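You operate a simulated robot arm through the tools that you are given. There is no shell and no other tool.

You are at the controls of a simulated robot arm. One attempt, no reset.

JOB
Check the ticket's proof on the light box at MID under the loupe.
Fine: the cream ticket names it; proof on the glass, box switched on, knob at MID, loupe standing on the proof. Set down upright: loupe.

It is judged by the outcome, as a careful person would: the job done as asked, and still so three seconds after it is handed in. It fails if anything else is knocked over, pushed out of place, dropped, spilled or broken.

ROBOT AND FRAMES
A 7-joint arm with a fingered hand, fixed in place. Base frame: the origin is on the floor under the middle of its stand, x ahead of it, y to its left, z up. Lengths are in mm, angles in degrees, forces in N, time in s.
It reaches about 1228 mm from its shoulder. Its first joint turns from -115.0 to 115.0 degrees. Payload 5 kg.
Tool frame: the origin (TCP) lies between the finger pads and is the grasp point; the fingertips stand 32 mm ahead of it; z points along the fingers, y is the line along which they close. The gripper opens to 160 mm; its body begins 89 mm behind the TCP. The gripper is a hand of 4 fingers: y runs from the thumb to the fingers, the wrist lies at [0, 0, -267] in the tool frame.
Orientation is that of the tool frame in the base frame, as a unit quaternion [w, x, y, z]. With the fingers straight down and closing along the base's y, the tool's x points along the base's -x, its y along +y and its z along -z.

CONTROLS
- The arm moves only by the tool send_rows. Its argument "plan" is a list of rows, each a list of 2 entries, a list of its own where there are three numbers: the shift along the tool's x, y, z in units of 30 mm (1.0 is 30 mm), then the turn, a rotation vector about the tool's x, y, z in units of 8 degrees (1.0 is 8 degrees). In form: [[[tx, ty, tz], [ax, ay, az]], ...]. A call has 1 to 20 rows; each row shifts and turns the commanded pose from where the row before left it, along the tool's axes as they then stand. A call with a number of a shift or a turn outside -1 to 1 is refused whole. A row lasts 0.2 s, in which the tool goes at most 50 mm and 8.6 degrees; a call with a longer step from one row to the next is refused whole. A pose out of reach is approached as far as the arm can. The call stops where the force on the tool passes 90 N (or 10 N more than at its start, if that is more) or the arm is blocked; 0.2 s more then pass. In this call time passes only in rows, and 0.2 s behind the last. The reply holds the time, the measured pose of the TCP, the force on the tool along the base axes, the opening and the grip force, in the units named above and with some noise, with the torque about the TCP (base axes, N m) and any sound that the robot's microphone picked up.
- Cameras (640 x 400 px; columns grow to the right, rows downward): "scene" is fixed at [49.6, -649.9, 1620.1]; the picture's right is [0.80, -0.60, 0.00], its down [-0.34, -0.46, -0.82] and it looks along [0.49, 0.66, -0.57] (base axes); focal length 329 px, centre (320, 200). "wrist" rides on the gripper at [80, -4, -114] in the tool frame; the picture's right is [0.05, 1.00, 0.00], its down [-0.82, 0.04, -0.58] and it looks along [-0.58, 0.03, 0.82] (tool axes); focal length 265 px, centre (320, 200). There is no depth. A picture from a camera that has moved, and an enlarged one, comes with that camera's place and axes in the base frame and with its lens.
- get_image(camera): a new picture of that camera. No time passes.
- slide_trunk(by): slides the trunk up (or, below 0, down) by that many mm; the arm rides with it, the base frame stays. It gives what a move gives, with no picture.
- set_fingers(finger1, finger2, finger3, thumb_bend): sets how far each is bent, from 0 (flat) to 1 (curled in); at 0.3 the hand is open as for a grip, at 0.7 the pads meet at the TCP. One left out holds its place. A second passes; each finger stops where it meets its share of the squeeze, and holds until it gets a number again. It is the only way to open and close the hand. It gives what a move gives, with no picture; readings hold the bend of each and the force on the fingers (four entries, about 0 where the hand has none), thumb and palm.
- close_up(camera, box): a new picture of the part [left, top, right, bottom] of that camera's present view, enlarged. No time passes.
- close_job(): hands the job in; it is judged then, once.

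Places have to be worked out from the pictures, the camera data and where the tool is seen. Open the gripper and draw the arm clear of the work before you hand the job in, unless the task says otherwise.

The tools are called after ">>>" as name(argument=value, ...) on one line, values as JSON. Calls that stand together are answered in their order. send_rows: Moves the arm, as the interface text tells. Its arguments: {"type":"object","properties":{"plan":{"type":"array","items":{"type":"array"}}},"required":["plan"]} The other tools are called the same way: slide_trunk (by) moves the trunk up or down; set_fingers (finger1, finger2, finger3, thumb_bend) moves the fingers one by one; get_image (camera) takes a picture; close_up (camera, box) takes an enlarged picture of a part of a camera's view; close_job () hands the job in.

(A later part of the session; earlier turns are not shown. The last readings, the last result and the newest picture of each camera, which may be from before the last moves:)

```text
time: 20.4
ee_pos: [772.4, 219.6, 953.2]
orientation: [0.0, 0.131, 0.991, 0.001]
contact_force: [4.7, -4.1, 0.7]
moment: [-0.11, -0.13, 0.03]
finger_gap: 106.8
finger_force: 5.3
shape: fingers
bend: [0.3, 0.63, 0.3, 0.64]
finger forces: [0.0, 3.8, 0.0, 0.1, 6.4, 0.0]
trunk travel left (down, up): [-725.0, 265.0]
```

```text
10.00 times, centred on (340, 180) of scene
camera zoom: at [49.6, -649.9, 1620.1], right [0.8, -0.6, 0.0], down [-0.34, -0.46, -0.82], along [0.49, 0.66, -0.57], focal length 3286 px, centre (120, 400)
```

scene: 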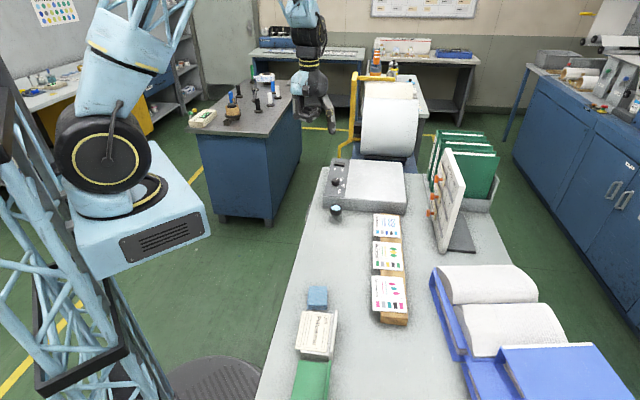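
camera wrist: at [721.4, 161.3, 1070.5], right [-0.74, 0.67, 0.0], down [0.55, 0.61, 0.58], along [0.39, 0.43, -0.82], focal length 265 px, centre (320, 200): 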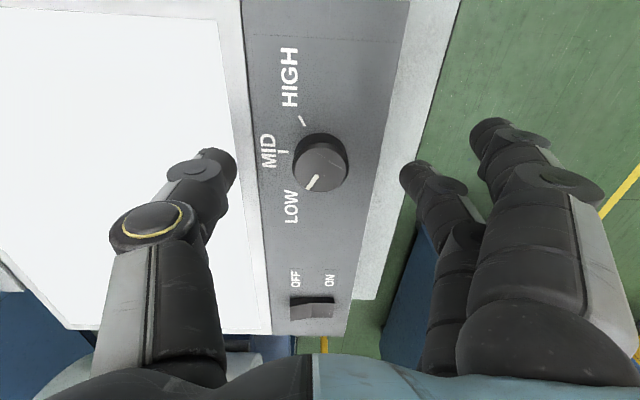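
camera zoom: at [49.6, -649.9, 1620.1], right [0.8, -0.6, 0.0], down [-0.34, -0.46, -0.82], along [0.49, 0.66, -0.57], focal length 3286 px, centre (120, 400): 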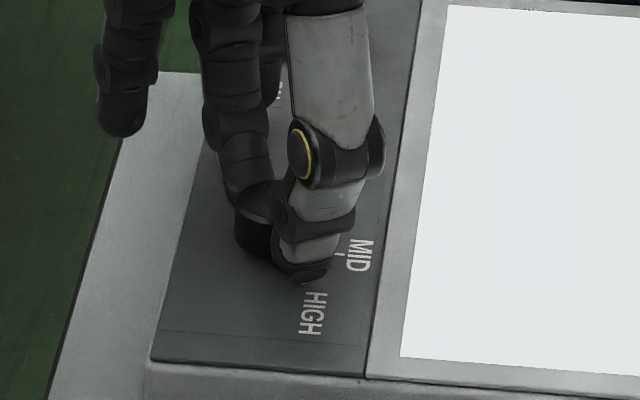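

The knob turned with the fingers and its mark now points at the MID label. I open the two fingers and lift clear to check it.

>>> set_fingers(finger2=0.5, thumb_bend=0.5)

>>> send_rows(plan=[[[0, 0, -0.5], [0, 0, 0]], [[0, 0, -0.9], [0, 0, 0]], [[0, 0, -0.9], [0, 0, 0]], [[0, 0, -0.9], [0, 0, 0]]])

>>> close_up(camera="wrist", box=[240, 60, 400, 160])

>>> close_up(camera="scene", box=[315, 160, 365, 200])

```text
time: 21.4
ee_pos: [771.5, 220.0, 951.4]
orientation: [0.0, 0.13, 0.991, 0.0]
contact_force: [0.2, 0.4, -0.4]
moment: [0.01, -0.03, -0.02]
finger_gap: 130.1
finger_force: 0.0
shape: fingers
bend: [0.3, 0.5, 0.3, 0.5]
finger forces: [0.1, 0.0, 0.2, 0.1, 0.0, 0.1]
trunk travel left (down, up): [-725.0, 265.0]
```

```text
time: 22.4
ee_pos: [769.4, 220.1, 1049.3]
orientation: [0.0, 0.13, 0.991, 0.001]
contact_force: [0.7, -1.1, 0.0]
moment: [0.02, -0.02, -0.07]
finger_gap: 130.2
finger_force: 0.1
shape: fingers
bend: [0.3, 0.5, 0.3, 0.5]
finger forces: [0.0, 0.0, 0.1, 0.0, 0.0, 0.1]
trunk travel left (down, up): [-725.0, 265.0]
```

```text
4.00 times, centred on (320, 110) of wrist
camera zoom: at [691.5, 237.3, 1163.1], right [0.21, 0.98, 0.0], down [0.8, -0.17, 0.58], along [0.56, -0.12, -0.82], focal length 1062 px, centre (320, 560)
```

zoom: 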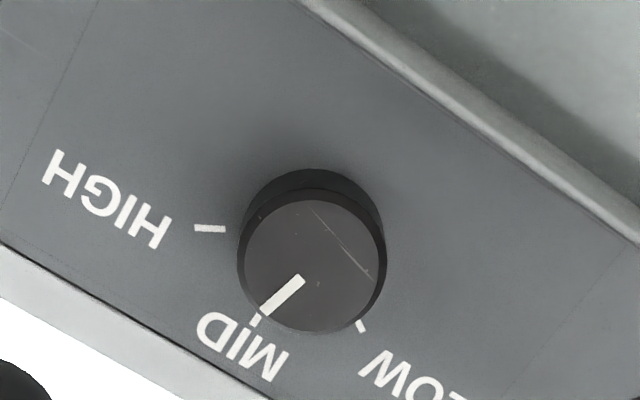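

```text
10.00 times, centred on (340, 180) of scene
camera zoom: at [49.6, -649.9, 1620.1], right [0.8, -0.6, 0.0], down [-0.34, -0.46, -0.82], along [0.49, 0.66, -0.57], focal length 3286 px, centre (120, 400)
```

zoom: 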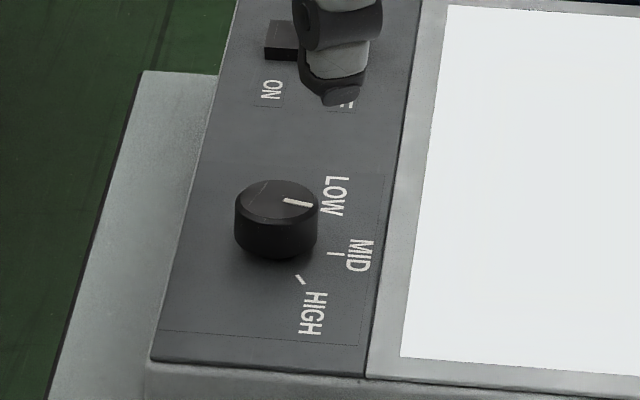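

The mark is near MID, but may have slipped a few degrees past it on release. I enlarge the view to compare the mark against the MID tick.

>>> close_up(camera="wrist", box=[280, 90, 350, 150])

>>> close_up(camera="scene", box=[324, 172, 354, 192])

```text
6.67 times, centred on (315, 120) of wrist
camera zoom: at [691.5, 237.3, 1163.1], right [0.21, 0.98, 0.0], down [0.8, -0.17, 0.58], along [0.56, -0.12, -0.82], focal length 1769 px, centre (353, 733)
```

zoom: 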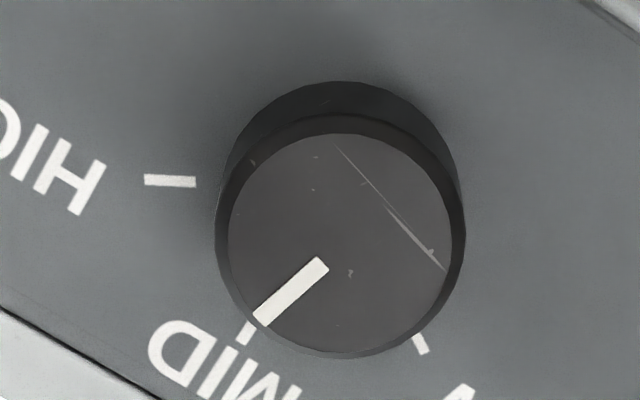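

```text
16.00 times, centred on (339, 182) of scene
camera zoom: at [49.6, -649.9, 1620.1], right [0.8, -0.6, 0.0], down [-0.34, -0.46, -0.82], along [0.49, 0.66, -0.57], focal length 5258 px, centre (16, 488)
```

zoom: 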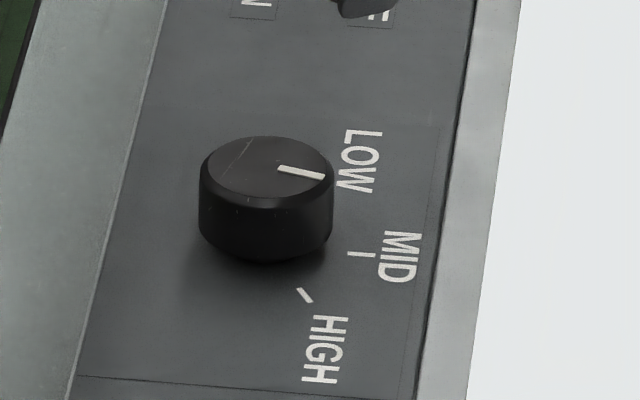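

Comparing the mark with the MID tick in both views, it sits about 9° past MID towards HIGH. I go back down centred on the knob and grip it again to correct that.

>>> send_rows(plan=[[[-0.18, 0.04, 0.6], [0, 0, 0]], [[0, 0, 0.9], [0, 0, 0]], [[0, 0, 0.9], [0, 0, 0]], [[0, 0, 0.6], [0, 0, 0]], [[0, 0, 0.22], [0, 0, 0]]])

>>> close_up(camera="wrist", box=[200, 80, 440, 230])

```text
time: 23.6
ee_pos: [778.7, 220.9, 951.4]
orientation: [0.0, 0.131, 0.991, -0.001]
contact_force: [-0.3, -0.2, 0.1]
moment: [0.02, 0.0, 0.0]
finger_gap: 130.4
finger_force: 0.2
shape: fingers
bend: [0.3, 0.5, 0.3, 0.5]
finger forces: [0.0, 0.0, 0.1, 0.1, 0.0, 0.1]
trunk travel left (down, up): [-725.0, 265.0]
```

```text
2.67 times, centred on (320, 155) of wrist
camera zoom: at [700.0, 237.5, 1065.0], right [0.21, 0.98, 0.0], down [0.8, -0.17, 0.58], along [0.56, -0.12, -0.82], focal length 708 px, centre (320, 320)
```

zoom: 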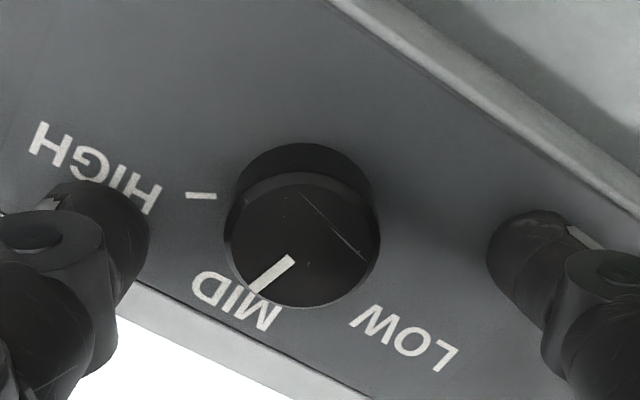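

The knob sits about 4 mm towards the thumb. I shift to centre it and close thumb and middle finger on it.

>>> send_rows(plan=[[[0, -0.14, 0], [0, 0, 0]], [[0, 0, 0], [0, 0, 0]]])

>>> set_fingers(finger2=0.66, thumb_bend=0.66)

>>> close_up(camera="wrist", box=[200, 80, 440, 230])

```text
time: 24.2
ee_pos: [776.6, 216.8, 951.2]
orientation: [-0.001, 0.13, 0.991, 0.0]
contact_force: [0.2, -0.5, -1.0]
moment: [0.0, 0.0, 0.0]
finger_gap: 130.3
finger_force: 0.0
shape: fingers
bend: [0.3, 0.5, 0.3, 0.5]
finger forces: [0.1, 0.0, 0.0, 0.0, 0.1, 0.0]
trunk travel left (down, up): [-725.0, 265.0]
```

```text
time: 25.2
ee_pos: [776.5, 215.1, 951.6]
orientation: [0.0, 0.13, 0.991, 0.0]
contact_force: [-1.3, -1.8, -2.5]
moment: [-0.04, 0.01, -0.01]
finger_gap: 105.2
finger_force: 4.2
shape: fingers
bend: [0.3, 0.62, 0.3, 0.64]
finger forces: [0.0, 3.6, 0.0, 0.0, 4.8, 0.1]
trunk travel left (down, up): [-725.0, 265.0]
```

```text
2.67 times, centred on (320, 155) of wrist
camera zoom: at [698.7, 232.8, 1064.7], right [0.21, 0.98, 0.0], down [0.8, -0.17, 0.58], along [0.56, -0.12, -0.82], focal length 708 px, centre (320, 320)
```

zoom: 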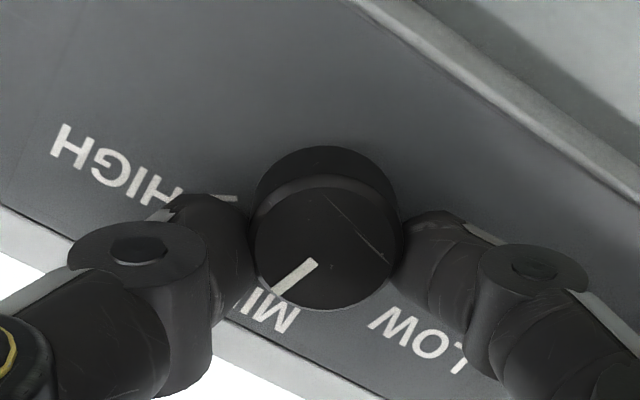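

Gripping again shifts the knob by a few degrees, which explains the slip on release. I turn back 12° anticlockwise to allow for that, release, and check.

>>> send_rows(plan=[[[0, 0, 0], [0, 0, -0.5]], [[0, 0, 0], [0, 0, -0.5]], [[0, 0, 0], [0, 0, -0.5]], [[0, 0, 0], [0, 0, 0]]])

>>> close_up(camera="wrist", box=[200, 80, 440, 230])

>>> set_fingers(finger2=0.5, thumb_bend=0.5)

>>> close_up(camera="wrist", box=[200, 80, 440, 230])

```text
time: 26.2
ee_pos: [777.0, 215.3, 952.2]
orientation: [0.0, 0.026, 1.0, 0.0]
contact_force: [4.2, 2.0, -2.5]
moment: [0.04, -0.12, 0.01]
finger_gap: 104.6
finger_force: 3.7
shape: fingers
bend: [0.3, 0.62, 0.3, 0.65]
finger forces: [0.1, 5.3, 0.1, 0.0, 3.4, 0.1]
trunk travel left (down, up): [-725.0, 265.0]
```

```text
2.67 times, centred on (320, 155) of wrist
camera zoom: at [696.7, 216.2, 1065.2], right [0.0, 1.0, 0.0], down [0.82, 0.0, 0.58], along [0.58, 0.0, -0.82], focal length 708 px, centre (320, 320)
```

zoom: 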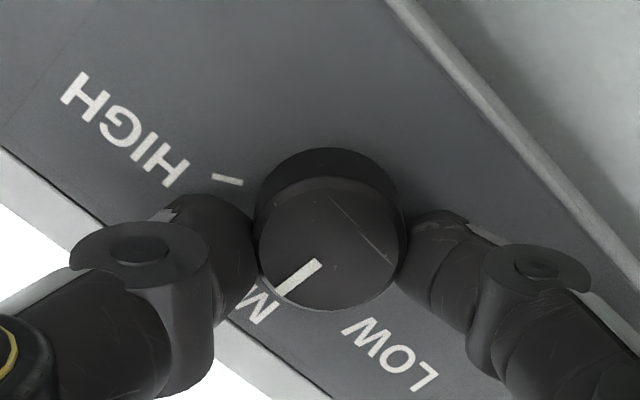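

```text
time: 27.2
ee_pos: [776.5, 214.3, 950.5]
orientation: [0.0, 0.026, 1.0, 0.0]
contact_force: [0.5, 0.4, 0.1]
moment: [0.0, 0.01, -0.02]
finger_gap: 130.2
finger_force: 0.1
shape: fingers
bend: [0.3, 0.5, 0.3, 0.5]
finger forces: [0.1, 0.0, 0.1, 0.1, 0.0, 0.0]
trunk travel left (down, up): [-725.0, 265.0]
```

```text
2.67 times, centred on (320, 155) of wrist
camera zoom: at [696.1, 216.0, 1065.3], right [0.0, 1.0, 0.0], down [0.82, 0.0, 0.58], along [0.58, 0.0, -0.82], focal length 708 px, centre (320, 320)
```

zoom: 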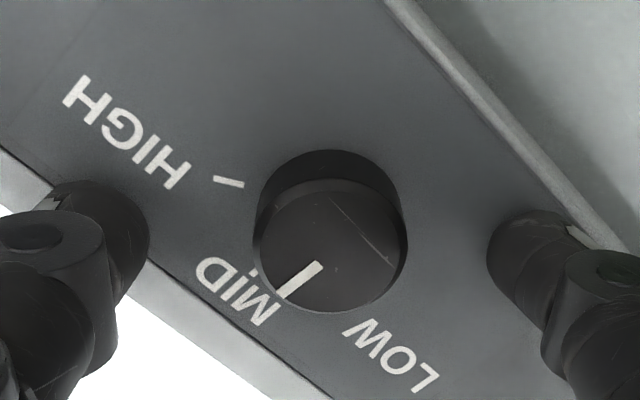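

After releasing, the mark points almost exactly along the MID direction. I lift clear and double-check from higher up and from the scene camera.

>>> send_rows(plan=[[[0, 0, -0.5], [0, 0, 0]], [[0, 0, -0.9], [0, 0, 0]], [[0, 0, -0.9], [0, 0, 0]], [[0, 0, -0.9], [0, 0, 0]], [[0, 0, -0.9], [0, 0, 0]]])

>>> close_up(camera="wrist", box=[270, 70, 370, 150])

>>> close_up(camera="scene", box=[324, 172, 354, 192])

```text
time: 28.4
ee_pos: [774.9, 213.8, 1076.0]
orientation: [0.0, 0.026, 1.0, 0.0]
contact_force: [-0.1, -0.4, -0.2]
moment: [0.0, -0.03, 0.03]
finger_gap: 130.3
finger_force: 0.0
shape: fingers
bend: [0.3, 0.5, 0.3, 0.5]
finger forces: [0.0, 0.1, 0.1, 0.1, 0.1, 0.0]
trunk travel left (down, up): [-725.0, 265.0]
```

```text
5.00 times, centred on (320, 110) of wrist
camera zoom: at [693.7, 215.5, 1189.3], right [0.0, 1.0, 0.0], down [0.82, 0.0, 0.58], along [0.58, 0.0, -0.82], focal length 1327 px, centre (320, 650)
```

zoom: 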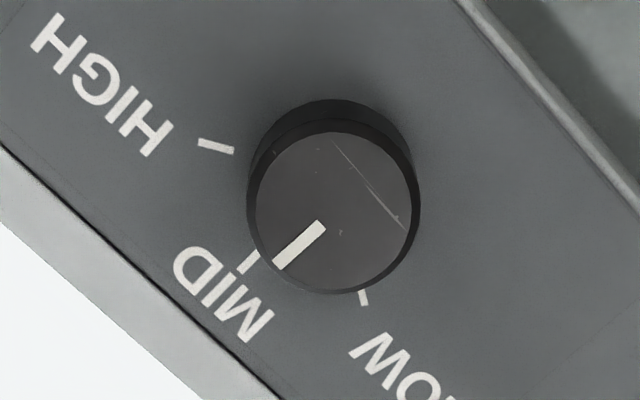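

```text
16.00 times, centred on (339, 182) of scene
camera zoom: at [49.6, -649.9, 1620.1], right [0.8, -0.6, 0.0], down [-0.34, -0.46, -0.82], along [0.49, 0.66, -0.57], focal length 5258 px, centre (16, 488)
```

zoom: 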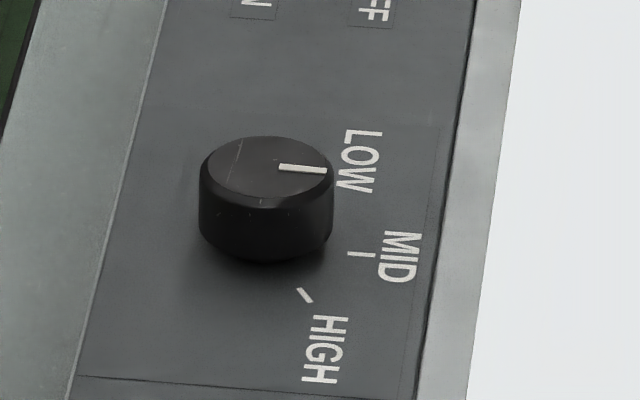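

The knob is right on MID. Next the proof: I open the hand, turn it square to the table again and move above the Pellowmar card, keeping at z 1076.

>>> set_fingers(finger1=0.3, finger2=0.3, finger3=0.3, thumb_bend=0.3)

>>> send_rows(plan=[[[0, 0, -0.2], [0, 0, -0.857]], [[0, 0, 0], [0, 0, -0.857]], [[0, 0, 0], [0, 0, -0.857]], [[0, 0, 0], [0, 0, -0.857]], [[0, 0, 0], [0, 0, -0.857]], [[0, 0, 0], [0, 0, -0.857]], [[0, 0, 0], [0, 0, -0.857]], [[0.8225, -0.8225, 0], [0, 0, 0]], [[0.8225, -0.8225, 0], [0, 0, 0]], [[0.8225, -0.8225, 0], [0, 0, 0]], [[0.8225, -0.8225, 0], [0, 0, 0]], [[0.8225, -0.8225, 0], [0, 0, 0]], [[0.8225, -0.8225, 0], [0, 0, 0]], [[0.8225, -0.8225, 0], [0, 0, 0]], [[0.8225, -0.8225, 0], [0, 0, 0]]])

>>> get_image(camera="wrist")

>>> get_image(camera="scene")

```text
time: 29.4
ee_pos: [773.8, 215.4, 1076.4]
orientation: [0.0, 0.026, 1.0, 0.001]
contact_force: [0.6, 0.0, -0.6]
moment: [0.0, 0.01, 0.02]
finger_gap: 170.2
finger_force: 0.1
shape: fingers
bend: [0.3, 0.3, 0.3, 0.3]
finger forces: [0.0, 0.0, 0.0, 0.0, 0.0, 0.1]
trunk travel left (down, up): [-725.0, 265.0]
```

```text
time: 32.6
ee_pos: [776.1, -64.7, 1079.6]
orientation: [0.0, -0.383, 0.924, 0.001]
contact_force: [0.4, -0.8, -0.7]
moment: [0.05, 0.02, 0.04]
finger_gap: 170.3
finger_force: 0.1
shape: fingers
bend: [0.3, 0.3, 0.3, 0.3]
finger forces: [0.0, 0.0, 0.0, 0.0, 0.1, 0.0]
trunk travel left (down, up): [-725.0, 265.0]
```

```text
taken
camera wrist: at [722.2, -123.0, 1193.2], right [-0.74, 0.67, 0.0], down [0.55, 0.61, 0.58], along [0.39, 0.43, -0.82], focal length 265 px, centre (320, 200)
```

wrist: 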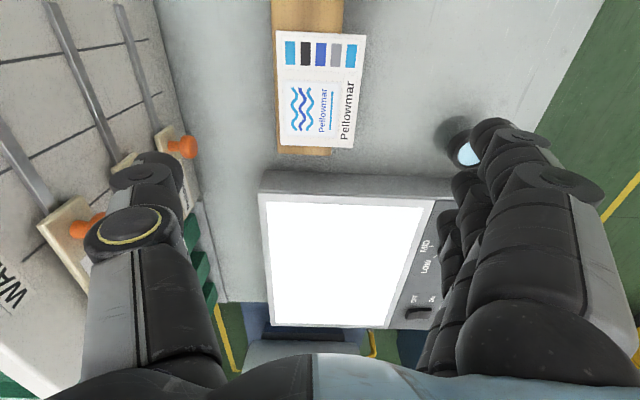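

```text
taken
```

scene: 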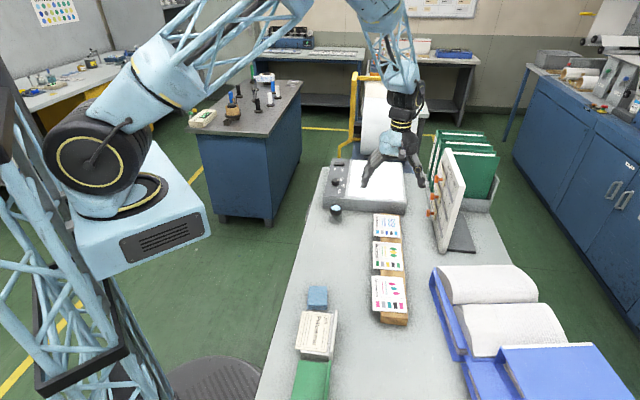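

The hand is over the card, clear of the peg board by about 45 mm. I zoom in on the card to fix its edges relative to the hand.

>>> close_up(camera="wrist", box=[240, 0, 400, 180])

>>> close_up(camera="scene", box=[350, 110, 470, 250])

```text
2.22 times, centred on (320, 90) of wrist
camera zoom: at [722.2, -123.0, 1193.2], right [-0.74, 0.67, 0.0], down [0.55, 0.61, 0.58], along [0.39, 0.43, -0.82], focal length 590 px, centre (320, 444)
```

zoom: 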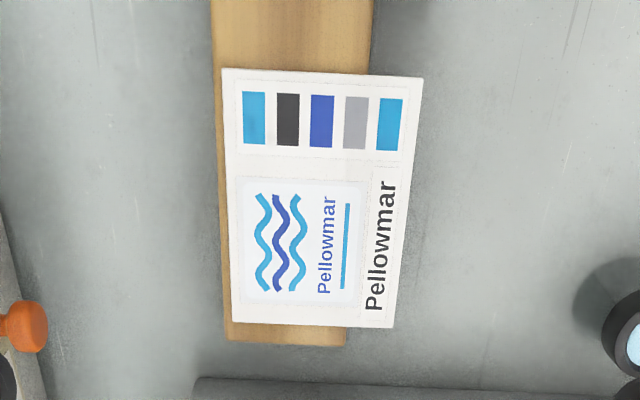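

```text
2.86 times, centred on (410, 180) of scene
camera zoom: at [49.6, -649.9, 1620.1], right [0.8, -0.6, 0.0], down [-0.34, -0.46, -0.82], along [0.49, 0.66, -0.57], focal length 939 px, centre (63, 257)
```

zoom: 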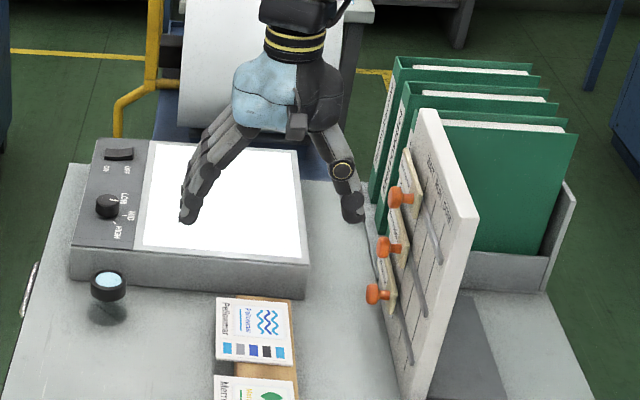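

The card lies at about (775, -66), squared to the table, overhanging the rail by about 24 mm on the loupe side while the rail sticks out about 5 mm on the other. My plan is to slide it about 14 mm across so it overhangs both sides, then grip it by both long edges. I narrow the hand and start down.

>>> set_fingers(finger1=0.42, finger2=0.42, finger3=0.42, thumb_bend=0.42)

>>> send_rows(plan=[[[0.06, -0.03, 0.6], [0, 0, 0]], [[0, 0, 0.8], [0, 0, 0]], [[0, 0, 0.8], [0, 0, 0]], [[0, 0, 0.8], [0, 0, 0]], [[0, 0, 0.7], [0, 0, 0]], [[0, 0, 0.4], [0, 0, 0]]])

>>> get_image(camera="wrist")

>>> close_up(camera="scene", box=[345, 170, 445, 250])

```text
time: 33.6
ee_pos: [775.9, -62.6, 1080.6]
orientation: [0.001, -0.382, 0.924, 0.0]
contact_force: [0.7, 0.1, 0.5]
moment: [0.0, 0.0, 0.04]
finger_gap: 124.3
finger_force: 0.0
shape: fingers
bend: [0.42, 0.42, 0.42, 0.42]
finger forces: [0.0, 0.0, 0.1, 0.1, 0.0, 0.1]
trunk travel left (down, up): [-725.0, 265.0]
```

```text
time: 35.0
ee_pos: [775.6, -65.6, 957.5]
orientation: [0.0, -0.384, 0.923, 0.0]
contact_force: [-0.4, -0.3, 0.1]
moment: [0.01, 0.02, -0.03]
finger_gap: 124.2
finger_force: 0.0
shape: fingers
bend: [0.42, 0.42, 0.42, 0.42]
finger forces: [0.1, 0.0, 0.0, 0.0, 0.0, 0.0]
trunk travel left (down, up): [-725.0, 265.0]
```

```text
taken
camera wrist: at [722.3, -125.0, 1070.7], right [-0.74, 0.67, 0.0], down [0.55, 0.61, 0.58], along [0.39, 0.43, -0.82], focal length 265 px, centre (320, 200)
```

wrist: 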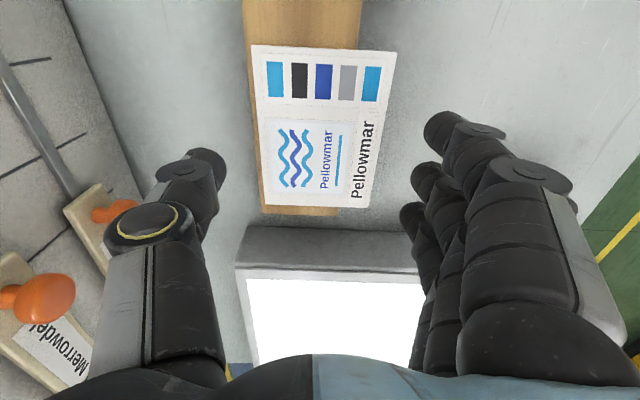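

```text
5.00 times, centred on (395, 210) of scene
camera zoom: at [49.6, -649.9, 1620.1], right [0.8, -0.6, 0.0], down [-0.34, -0.46, -0.82], along [0.49, 0.66, -0.57], focal length 1643 px, centre (-55, 150)
```

zoom: 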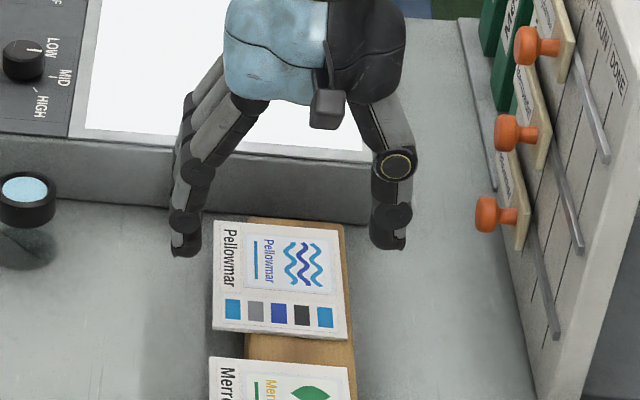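

The card centre lies right under the tool axis, with the tips about 33 mm above it and outside both edges. I lower 36 mm in small steps, watching for contact.

>>> send_rows(plan=[[[0, 0, 0.4], [0, 0, 0]], [[0, 0, 0.4], [0, 0, 0]], [[0, 0, 0.4], [0, 0, 0]]])

>>> get_image(camera="wrist")

>>> close_up(camera="scene", box=[355, 190, 425, 250])

```text
time: 35.8
ee_pos: [777.3, -65.0, 921.3]
orientation: [0.0, -0.382, 0.924, 0.0]
contact_force: [1.1, 0.7, 0.1]
moment: [0.02, -0.02, 0.01]
finger_gap: 124.3
finger_force: 0.1
shape: fingers
bend: [0.42, 0.42, 0.42, 0.42]
finger forces: [0.0, 0.0, 0.0, 0.0, 0.1, 0.0]
trunk travel left (down, up): [-725.0, 265.0]
```

```text
taken
camera wrist: at [723.1, -124.9, 1033.6], right [-0.74, 0.67, 0.0], down [0.55, 0.61, 0.58], along [0.39, 0.43, -0.82], focal length 265 px, centre (320, 200)
```

wrist: 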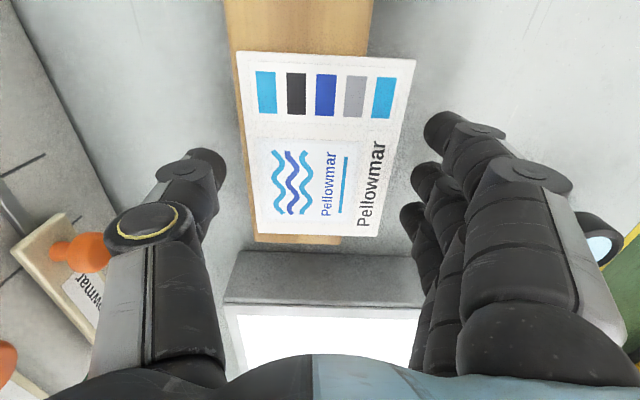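

```text
6.67 times, centred on (390, 220) of scene
camera zoom: at [49.6, -649.9, 1620.1], right [0.8, -0.6, 0.0], down [-0.34, -0.46, -0.82], along [0.49, 0.66, -0.57], focal length 2191 px, centre (-147, 67)
```

zoom: 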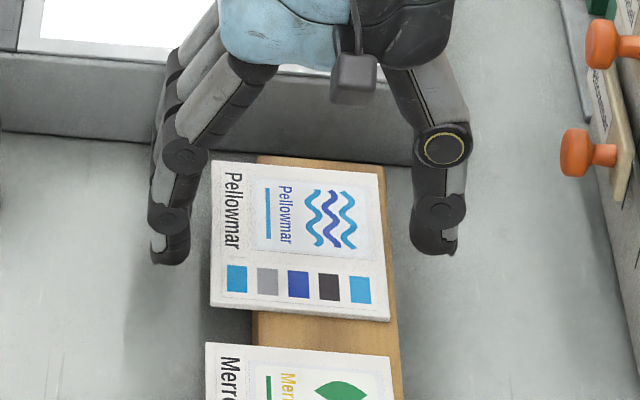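

The tips are now just below the card's top surface. I lower another 7 mm so they sit beside its edge, then sweep 28 mm across with the three fingers to slide the card over.

>>> send_rows(plan=[[[0, 0, 0.12], [0, 0, 0]], [[0, 0, 0.11], [0, 0, 0]], [[0, -0.2, 0], [0, 0, 0]], [[0, -0.2, 0], [0, 0, 0]], [[0, -0.15, 0], [0, 0, 0]], [[0, -0.13, 0], [0, 0, 0]], [[0, -0.13, 0], [0, 0, 0]], [[0, -0.12, 0], [0, 0, 0]]])

>>> get_image(camera="wrist")

>>> close_up(camera="scene", box=[355, 190, 425, 250])

```text
time: 37.6
ee_pos: [796.2, -86.1, 915.4]
orientation: [-0.001, -0.382, 0.924, 0.001]
contact_force: [-0.2, 0.6, -0.1]
moment: [0.0, 0.02, -0.02]
finger_gap: 124.1
finger_force: 0.1
shape: fingers
bend: [0.42, 0.42, 0.42, 0.42]
finger forces: [0.2, 0.1, 0.0, 0.0, 0.0, 0.1]
trunk travel left (down, up): [-725.0, 265.0]
```

```text
taken
camera wrist: at [741.8, -144.7, 1029.0], right [-0.74, 0.67, 0.0], down [0.55, 0.61, 0.58], along [0.39, 0.43, -0.82], focal length 265 px, centre (320, 200)
```

wrist: 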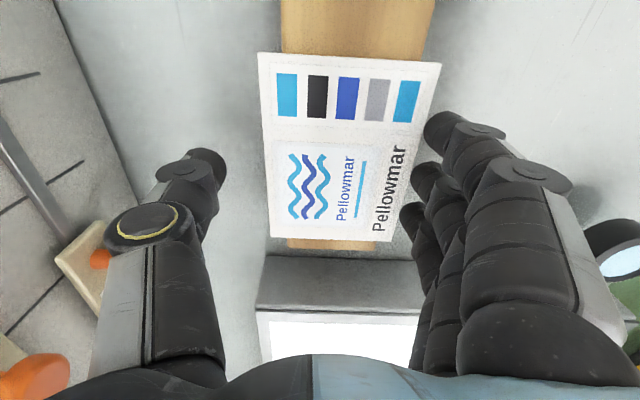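

```text
6.67 times, centred on (390, 220) of scene
camera zoom: at [49.6, -649.9, 1620.1], right [0.8, -0.6, 0.0], down [-0.34, -0.46, -0.82], along [0.49, 0.66, -0.57], focal length 2191 px, centre (-147, 67)
```

zoom: 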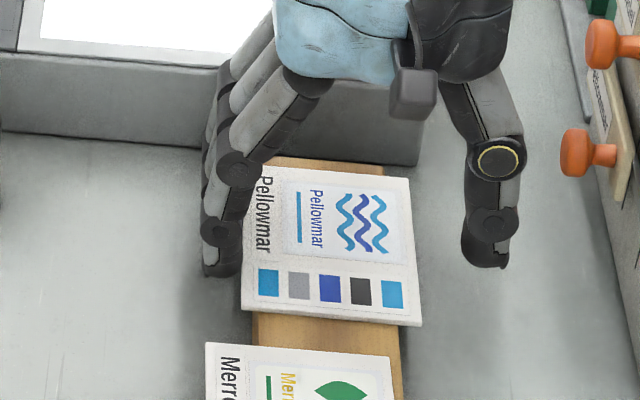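

The card slid across together with the fingers. I zoom in to check how much it now overhangs the rail on each side.

>>> close_up(camera="wrist", box=[200, 0, 480, 260])

>>> close_up(camera="scene", box=[370, 205, 420, 245])

```text
1.54 times, centred on (340, 130) of wrist
camera zoom: at [741.8, -144.7, 1029.0], right [-0.74, 0.67, 0.0], down [0.55, 0.61, 0.58], along [0.39, 0.43, -0.82], focal length 408 px, centre (289, 308)
```

zoom: 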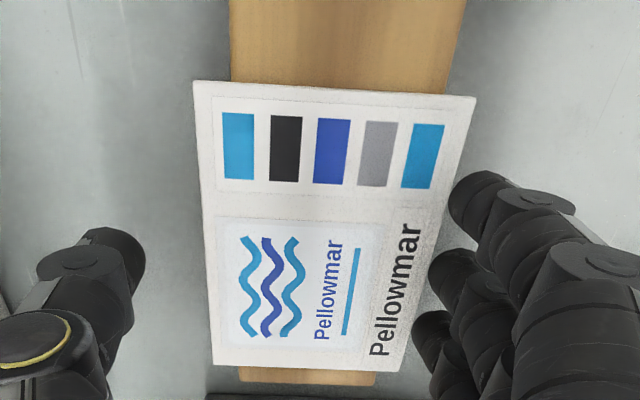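

```text
10.00 times, centred on (395, 225) of scene
camera zoom: at [49.6, -649.9, 1620.1], right [0.8, -0.6, 0.0], down [-0.34, -0.46, -0.82], along [0.49, 0.66, -0.57], focal length 3286 px, centre (-430, -50)
```

zoom: 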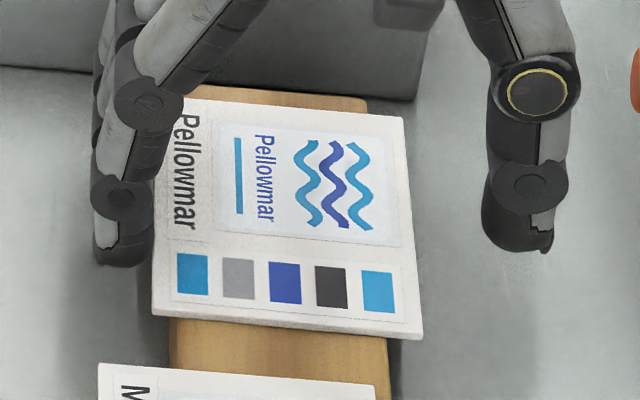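

The card now overhangs the rail by about 10–12 mm on both sides. I recentre the hand over it, lower 2 mm and close gently on both long edges.

>>> send_rows(plan=[[[0.03, 0.2, 0], [0, 0, 0]], [[0, 0.2, 0.07], [0, 0, 0]], [[0, 0, 0], [0, 0, 0]]])

>>> set_fingers(finger1=0.49, finger2=0.49, finger3=0.49, thumb_bend=0.49)

>>> close_up(camera="wrist", box=[180, 20, 460, 260])

>>> close_up(camera="scene", box=[365, 200, 415, 245])

```text
time: 38.4
ee_pos: [786.4, -76.1, 913.1]
orientation: [0.0, -0.383, 0.924, 0.0]
contact_force: [0.3, 0.1, -0.2]
moment: [0.05, -0.02, -0.01]
finger_gap: 124.0
finger_force: 0.2
shape: fingers
bend: [0.42, 0.42, 0.42, 0.42]
finger forces: [0.0, 0.0, 0.1, 0.0, 0.0, 0.0]
trunk travel left (down, up): [-725.0, 265.0]
```

```text
time: 39.4
ee_pos: [786.6, -76.2, 912.6]
orientation: [-0.001, -0.382, 0.924, 0.0]
contact_force: [0.0, -0.2, -0.6]
moment: [0.03, 0.02, 0.0]
finger_gap: 99.6
finger_force: 2.5
shape: fingers
bend: [0.48, 0.48, 0.48, 0.48]
finger forces: [0.7, 0.8, 0.8, 0.1, 2.3, 0.0]
trunk travel left (down, up): [-725.0, 265.0]
```

```text
1.67 times, centred on (320, 140) of wrist
camera zoom: at [733.3, -136.2, 1026.6], right [-0.74, 0.67, 0.0], down [0.55, 0.61, 0.58], along [0.39, 0.43, -0.82], focal length 442 px, centre (320, 300)
```

zoom: 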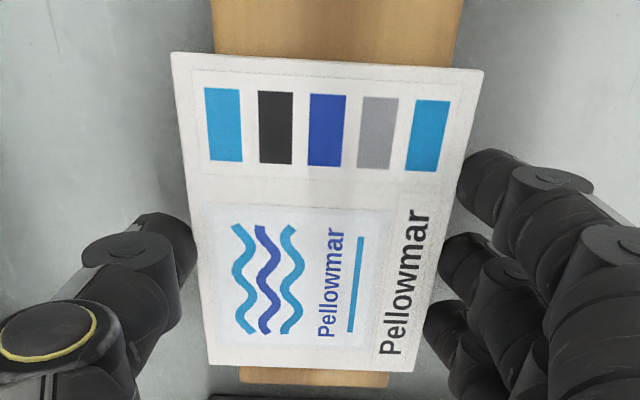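

```text
8.89 times, centred on (390, 222) of scene
camera zoom: at [49.6, -649.9, 1620.1], right [0.8, -0.6, 0.0], down [-0.34, -0.46, -0.82], along [0.49, 0.66, -0.57], focal length 2921 px, centre (-302, 0)
```

zoom: 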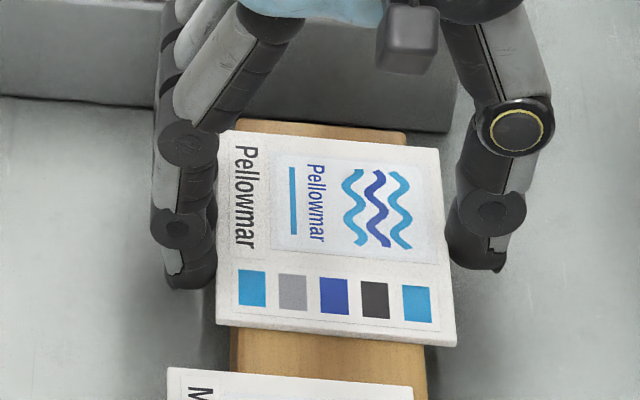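

Contact on all three fingers and the thumb, balanced. I tighten the squeeze a little before lifting.

>>> set_fingers(finger1=0.56, finger2=0.56, finger3=0.56, thumb_bend=0.56)

>>> close_up(camera="wrist", box=[180, 20, 460, 260])

```text
time: 40.4
ee_pos: [786.9, -76.9, 913.6]
orientation: [0.0, -0.383, 0.924, 0.001]
contact_force: [0.2, 0.3, -0.6]
moment: [-0.03, -0.04, 0.02]
finger_gap: 97.2
finger_force: 15.6
shape: fingers
bend: [0.51, 0.51, 0.51, 0.51]
finger forces: [5.3, 5.4, 5.3, 0.1, 15.8, 0.1]
trunk travel left (down, up): [-725.0, 265.0]
```

```text
1.67 times, centred on (320, 140) of wrist
camera zoom: at [733.3, -136.2, 1026.6], right [-0.74, 0.67, 0.0], down [0.55, 0.61, 0.58], along [0.39, 0.43, -0.82], focal length 442 px, centre (320, 300)
```

zoom: 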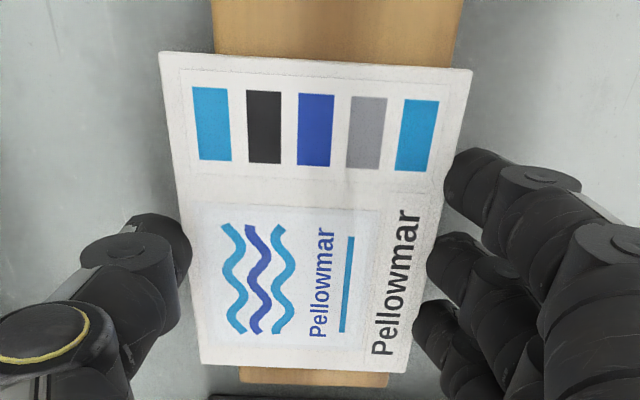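

The grip is balanced at about 16 N. I lift slowly by 20 mm and check that the card comes up level.

>>> send_rows(plan=[[[0, 0, -0.1], [0, 0, 0]], [[0, 0, -0.15], [0, 0, 0]], [[0, 0, -0.2], [0, 0, 0]], [[0, 0, -0.2], [0, 0, 0]]])

>>> close_up(camera="wrist", box=[180, 20, 460, 260])

>>> close_up(camera="scene", box=[365, 195, 420, 245])

```text
time: 41.4
ee_pos: [786.3, -78.2, 931.4]
orientation: [0.001, -0.384, 0.924, 0.001]
contact_force: [0.5, 0.6, -0.5]
moment: [-0.03, 0.0, -0.03]
finger_gap: 97.0
finger_force: 15.6
shape: fingers
bend: [0.51, 0.51, 0.51, 0.51]
finger forces: [5.3, 5.2, 5.1, 0.0, 15.7, 0.0]
trunk travel left (down, up): [-725.0, 265.0]
```

```text
1.67 times, centred on (320, 140) of wrist
camera zoom: at [733.1, -137.1, 1045.1], right [-0.74, 0.67, 0.0], down [0.55, 0.61, 0.58], along [0.39, 0.43, -0.82], focal length 442 px, centre (320, 300)
```

zoom: 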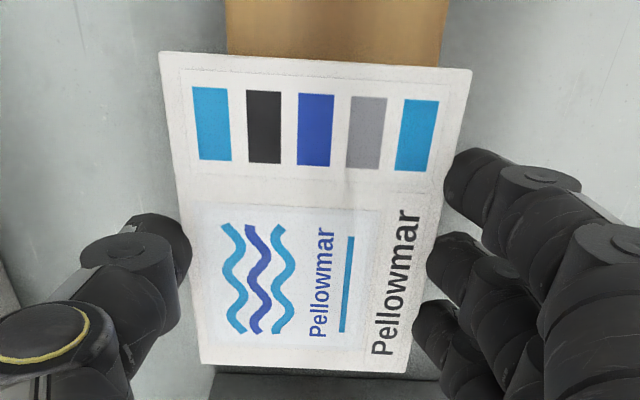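

```text
8.00 times, centred on (392, 220) of scene
camera zoom: at [49.6, -649.9, 1620.1], right [0.8, -0.6, 0.0], down [-0.34, -0.46, -0.82], along [0.49, 0.66, -0.57], focal length 2629 px, centre (-260, 40)
```

zoom: 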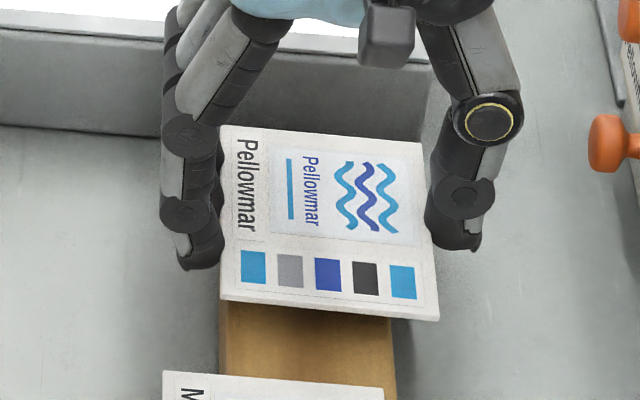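

The card is held level and moves with the hand. I lift to about 1010 while drifting away from the peg board, then carry it over the middle of the glass.

>>> send_rows(plan=[[[0, 0.3, -0.6], [0, 0, 0]], [[0, 0.55, -0.7], [0, 0, 0]], [[0, 0.55, -0.7], [0, 0, 0]], [[0, 0.51, -0.63], [0, 0, 0]], [[-0.4, 0, 0], [0, 0, 0]], [[-0.8, 0, 0], [0, 0, 0]], [[-0.9, 0, 0], [0, 0, 0]], [[-0.9, 0, 0], [0, 0, 0]], [[-0.9, 0, 0], [0, 0, 0]], [[-0.9, 0, 0], [0, 0, 0]], [[-0.9, 0, 0], [0, 0, 0]], [[-0.9, 0, 0], [0, 0, 0]], [[-0.9, 0, 0], [0, 0, 0]], [[-0.9, 0, 0], [0, 0, 0]], [[-0.6, 0, 0], [0, 0, 0]], [[-0.27, 0, 0], [0, 0, 0]]])

>>> get_image(camera="wrist")

>>> get_image(camera="scene")

```text
time: 44.8
ee_pos: [944.4, 159.2, 1010.0]
orientation: [0.0, -0.383, 0.924, 0.0]
contact_force: [0.2, -1.3, 0.1]
moment: [0.0, 0.0, 0.01]
finger_gap: 97.1
finger_force: 15.4
shape: fingers
bend: [0.51, 0.51, 0.51, 0.51]
finger forces: [5.2, 5.2, 5.2, 0.0, 15.6, 0.0]
trunk travel left (down, up): [-725.0, 265.0]
```

```text
taken
camera wrist: at [890.2, 100.4, 1124.0], right [-0.74, 0.67, 0.0], down [0.55, 0.61, 0.58], along [0.39, 0.43, -0.82], focal length 265 px, centre (320, 200)
```

wrist: 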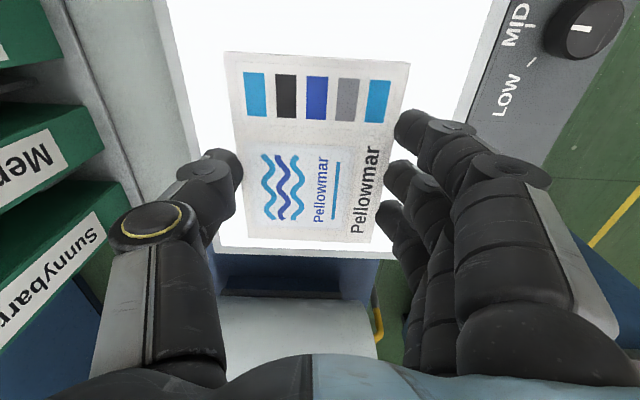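

```text
taken
```

scene: 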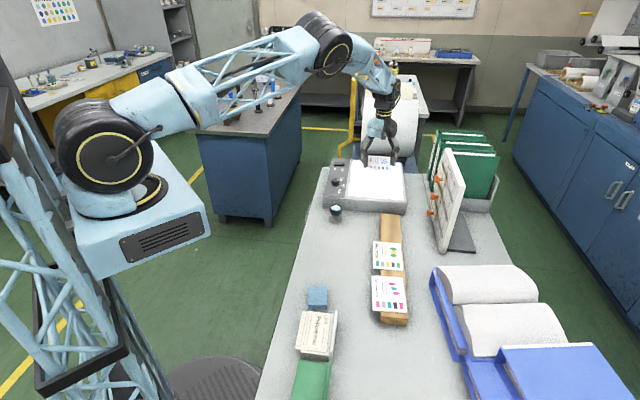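

The card hangs over the centre of the lit glass. I lower to about 965 and check the remaining gap.

>>> send_rows(plan=[[[0, 0, 0.5], [0, 0, 0]], [[0, 0, 0.5], [0, 0, 0]], [[0, 0, 0.4], [0, 0, 0]], [[0, 0, 0.1], [0, 0, 0]]])

>>> get_image(camera="wrist")

>>> close_up(camera="scene", box=[335, 140, 415, 215])

```text
time: 45.8
ee_pos: [942.6, 158.3, 966.3]
orientation: [0.0, -0.383, 0.924, 0.0]
contact_force: [-0.4, 0.0, -0.3]
moment: [-0.02, 0.0, 0.01]
finger_gap: 97.0
finger_force: 15.2
shape: fingers
bend: [0.51, 0.51, 0.51, 0.51]
finger forces: [5.2, 5.3, 5.2, 0.0, 15.5, 0.0]
trunk travel left (down, up): [-725.0, 265.0]
```

```text
taken
camera wrist: at [889.3, 99.3, 1078.6], right [-0.74, 0.67, 0.0], down [0.55, 0.61, 0.58], along [0.39, 0.43, -0.82], focal length 265 px, centre (320, 200)
```

wrist: 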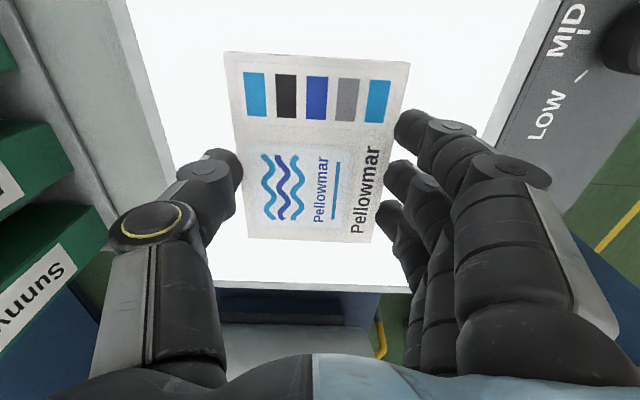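

```text
5.33 times, centred on (375, 178) of scene
camera zoom: at [49.6, -649.9, 1620.1], right [0.8, -0.6, 0.0], down [-0.34, -0.46, -0.82], along [0.49, 0.66, -0.57], focal length 1752 px, centre (27, 320)
```

zoom: 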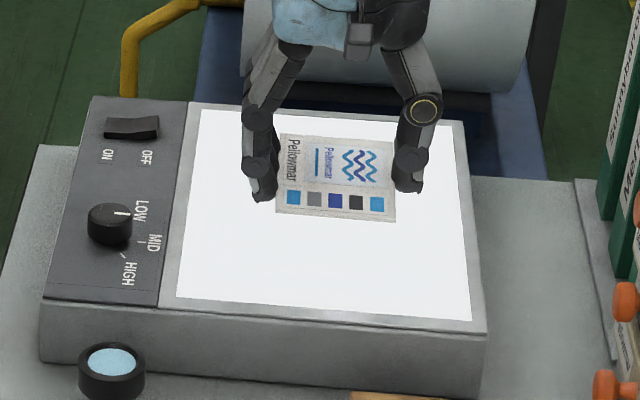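

About 15–20 mm remain. I lower in 3 mm steps and watch the contact force.

>>> send_rows(plan=[[[0, 0, 0.1], [0, 0, 0]], [[0, 0, 0.1], [0, 0, 0]], [[0, 0, 0.1], [0, 0, 0]], [[0, 0, 0.08], [0, 0, 0]]])

>>> close_up(camera="scene", box=[360, 150, 410, 190])

```text
time: 46.8
ee_pos: [943.3, 160.5, 955.1]
orientation: [0.0, -0.384, 0.923, 0.0]
contact_force: [-0.6, -0.2, -0.5]
moment: [-0.01, 0.02, -0.03]
finger_gap: 97.0
finger_force: 15.0
shape: fingers
bend: [0.51, 0.51, 0.51, 0.51]
finger forces: [5.1, 5.2, 5.2, 0.1, 15.5, 0.1]
trunk travel left (down, up): [-725.0, 265.0]
```

```text
10.00 times, centred on (385, 170) of scene
camera zoom: at [49.6, -649.9, 1620.1], right [0.8, -0.6, 0.0], down [-0.34, -0.46, -0.82], along [0.49, 0.66, -0.57], focal length 3286 px, centre (-330, 500)
```

zoom: 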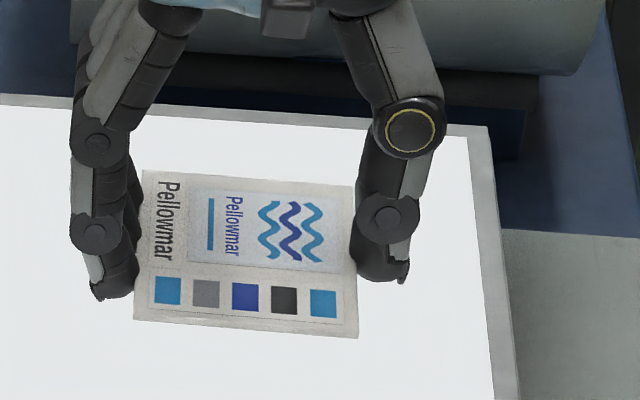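

No contact yet, so I keep going down in 2 mm steps.

>>> send_rows(plan=[[[0, 0, 0.06], [0, 0, 0]], [[0, 0, 0.06], [0, 0, 0]], [[0, 0, 0], [0, 0, 0]]])

>>> send_rows(plan=[[[0, 0, 0.06], [0, 0, 0]], [[0, 0, 0], [0, 0, 0]]])

```text
time: 47.6
ee_pos: [942.3, 160.3, 951.9]
orientation: [0.0, -0.382, 0.924, 0.0]
contact_force: [0.4, 0.4, 0.4]
moment: [0.0, -0.01, 0.02]
finger_gap: 97.0
finger_force: 15.1
shape: fingers
bend: [0.51, 0.51, 0.51, 0.51]
finger forces: [5.2, 5.2, 5.2, 0.0, 15.6, 0.0]
trunk travel left (down, up): [-725.0, 265.0]
```

```text
time: 48.2
ee_pos: [943.3, 160.0, 950.3]
orientation: [0.0, -0.383, 0.924, 0.0]
contact_force: [0.1, 0.1, 2.5]
moment: [0.11, 0.16, 0.01]
finger_gap: 97.2
finger_force: 17.5
shape: fingers
bend: [0.51, 0.51, 0.51, 0.51]
finger forces: [6.5, 6.2, 5.9, 0.0, 15.8, 0.0]
trunk travel left (down, up): [-725.0, 265.0]
```

Fingertips have just touched the glass (2.5 N), so the card is only a few millimetres above it. I release gradually so it settles flat.

>>> set_fingers(finger1=0.49, finger2=0.49, finger3=0.49, thumb_bend=0.49)

>>> close_up(camera="scene", box=[360, 150, 410, 190])

>>> set_fingers(finger1=0.44, finger2=0.44, finger3=0.44, thumb_bend=0.44)

>>> close_up(camera="scene", box=[360, 150, 410, 190])

>>> get_image(camera="wrist")

```text
time: 49.2
ee_pos: [943.4, 159.0, 949.9]
orientation: [0.0, -0.382, 0.924, 0.0]
contact_force: [0.9, -0.6, 2.5]
moment: [0.14, 0.14, -0.04]
finger_gap: 100.0
finger_force: 4.6
shape: fingers
bend: [0.49, 0.49, 0.48, 0.48]
finger forces: [2.7, 2.2, 1.9, 0.0, 2.4, 0.0]
trunk travel left (down, up): [-725.0, 265.0]
```

```text
10.00 times, centred on (385, 170) of scene
camera zoom: at [49.6, -649.9, 1620.1], right [0.8, -0.6, 0.0], down [-0.34, -0.46, -0.82], along [0.49, 0.66, -0.57], focal length 3286 px, centre (-330, 500)
```

zoom: 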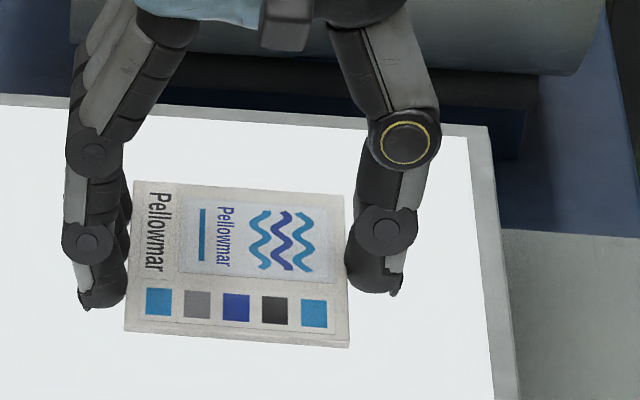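

```text
time: 50.2
ee_pos: [942.6, 159.2, 950.5]
orientation: [0.0, -0.383, 0.924, 0.0]
contact_force: [-0.4, 0.1, 1.5]
moment: [0.0, 0.0, 0.01]
finger_gap: 114.4
finger_force: 0.2
shape: fingers
bend: [0.44, 0.44, 0.44, 0.44]
finger forces: [0.0, 0.0, 0.1, 0.0, 0.1, 0.0]
trunk travel left (down, up): [-725.0, 265.0]
```

```text
10.00 times, centred on (385, 170) of scene
camera zoom: at [49.6, -649.9, 1620.1], right [0.8, -0.6, 0.0], down [-0.34, -0.46, -0.82], along [0.49, 0.66, -0.57], focal length 3286 px, centre (-330, 500)
```

zoom: 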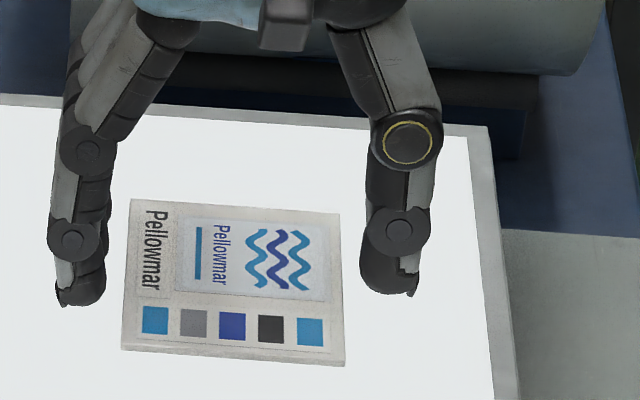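

```text
taken
camera wrist: at [889.2, 100.3, 1063.2], right [-0.74, 0.67, 0.0], down [0.55, 0.61, 0.58], along [0.39, 0.43, -0.82], focal length 265 px, centre (320, 200)
```

wrist: 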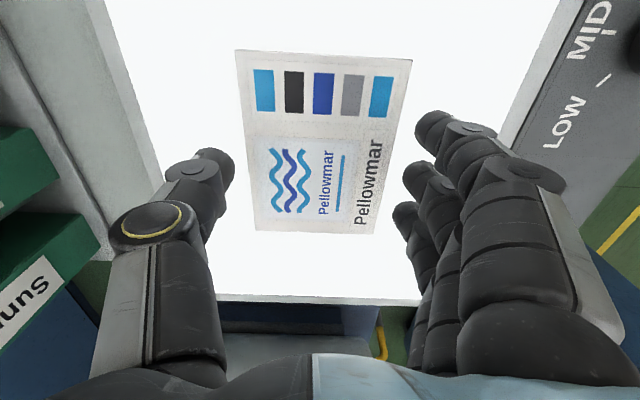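

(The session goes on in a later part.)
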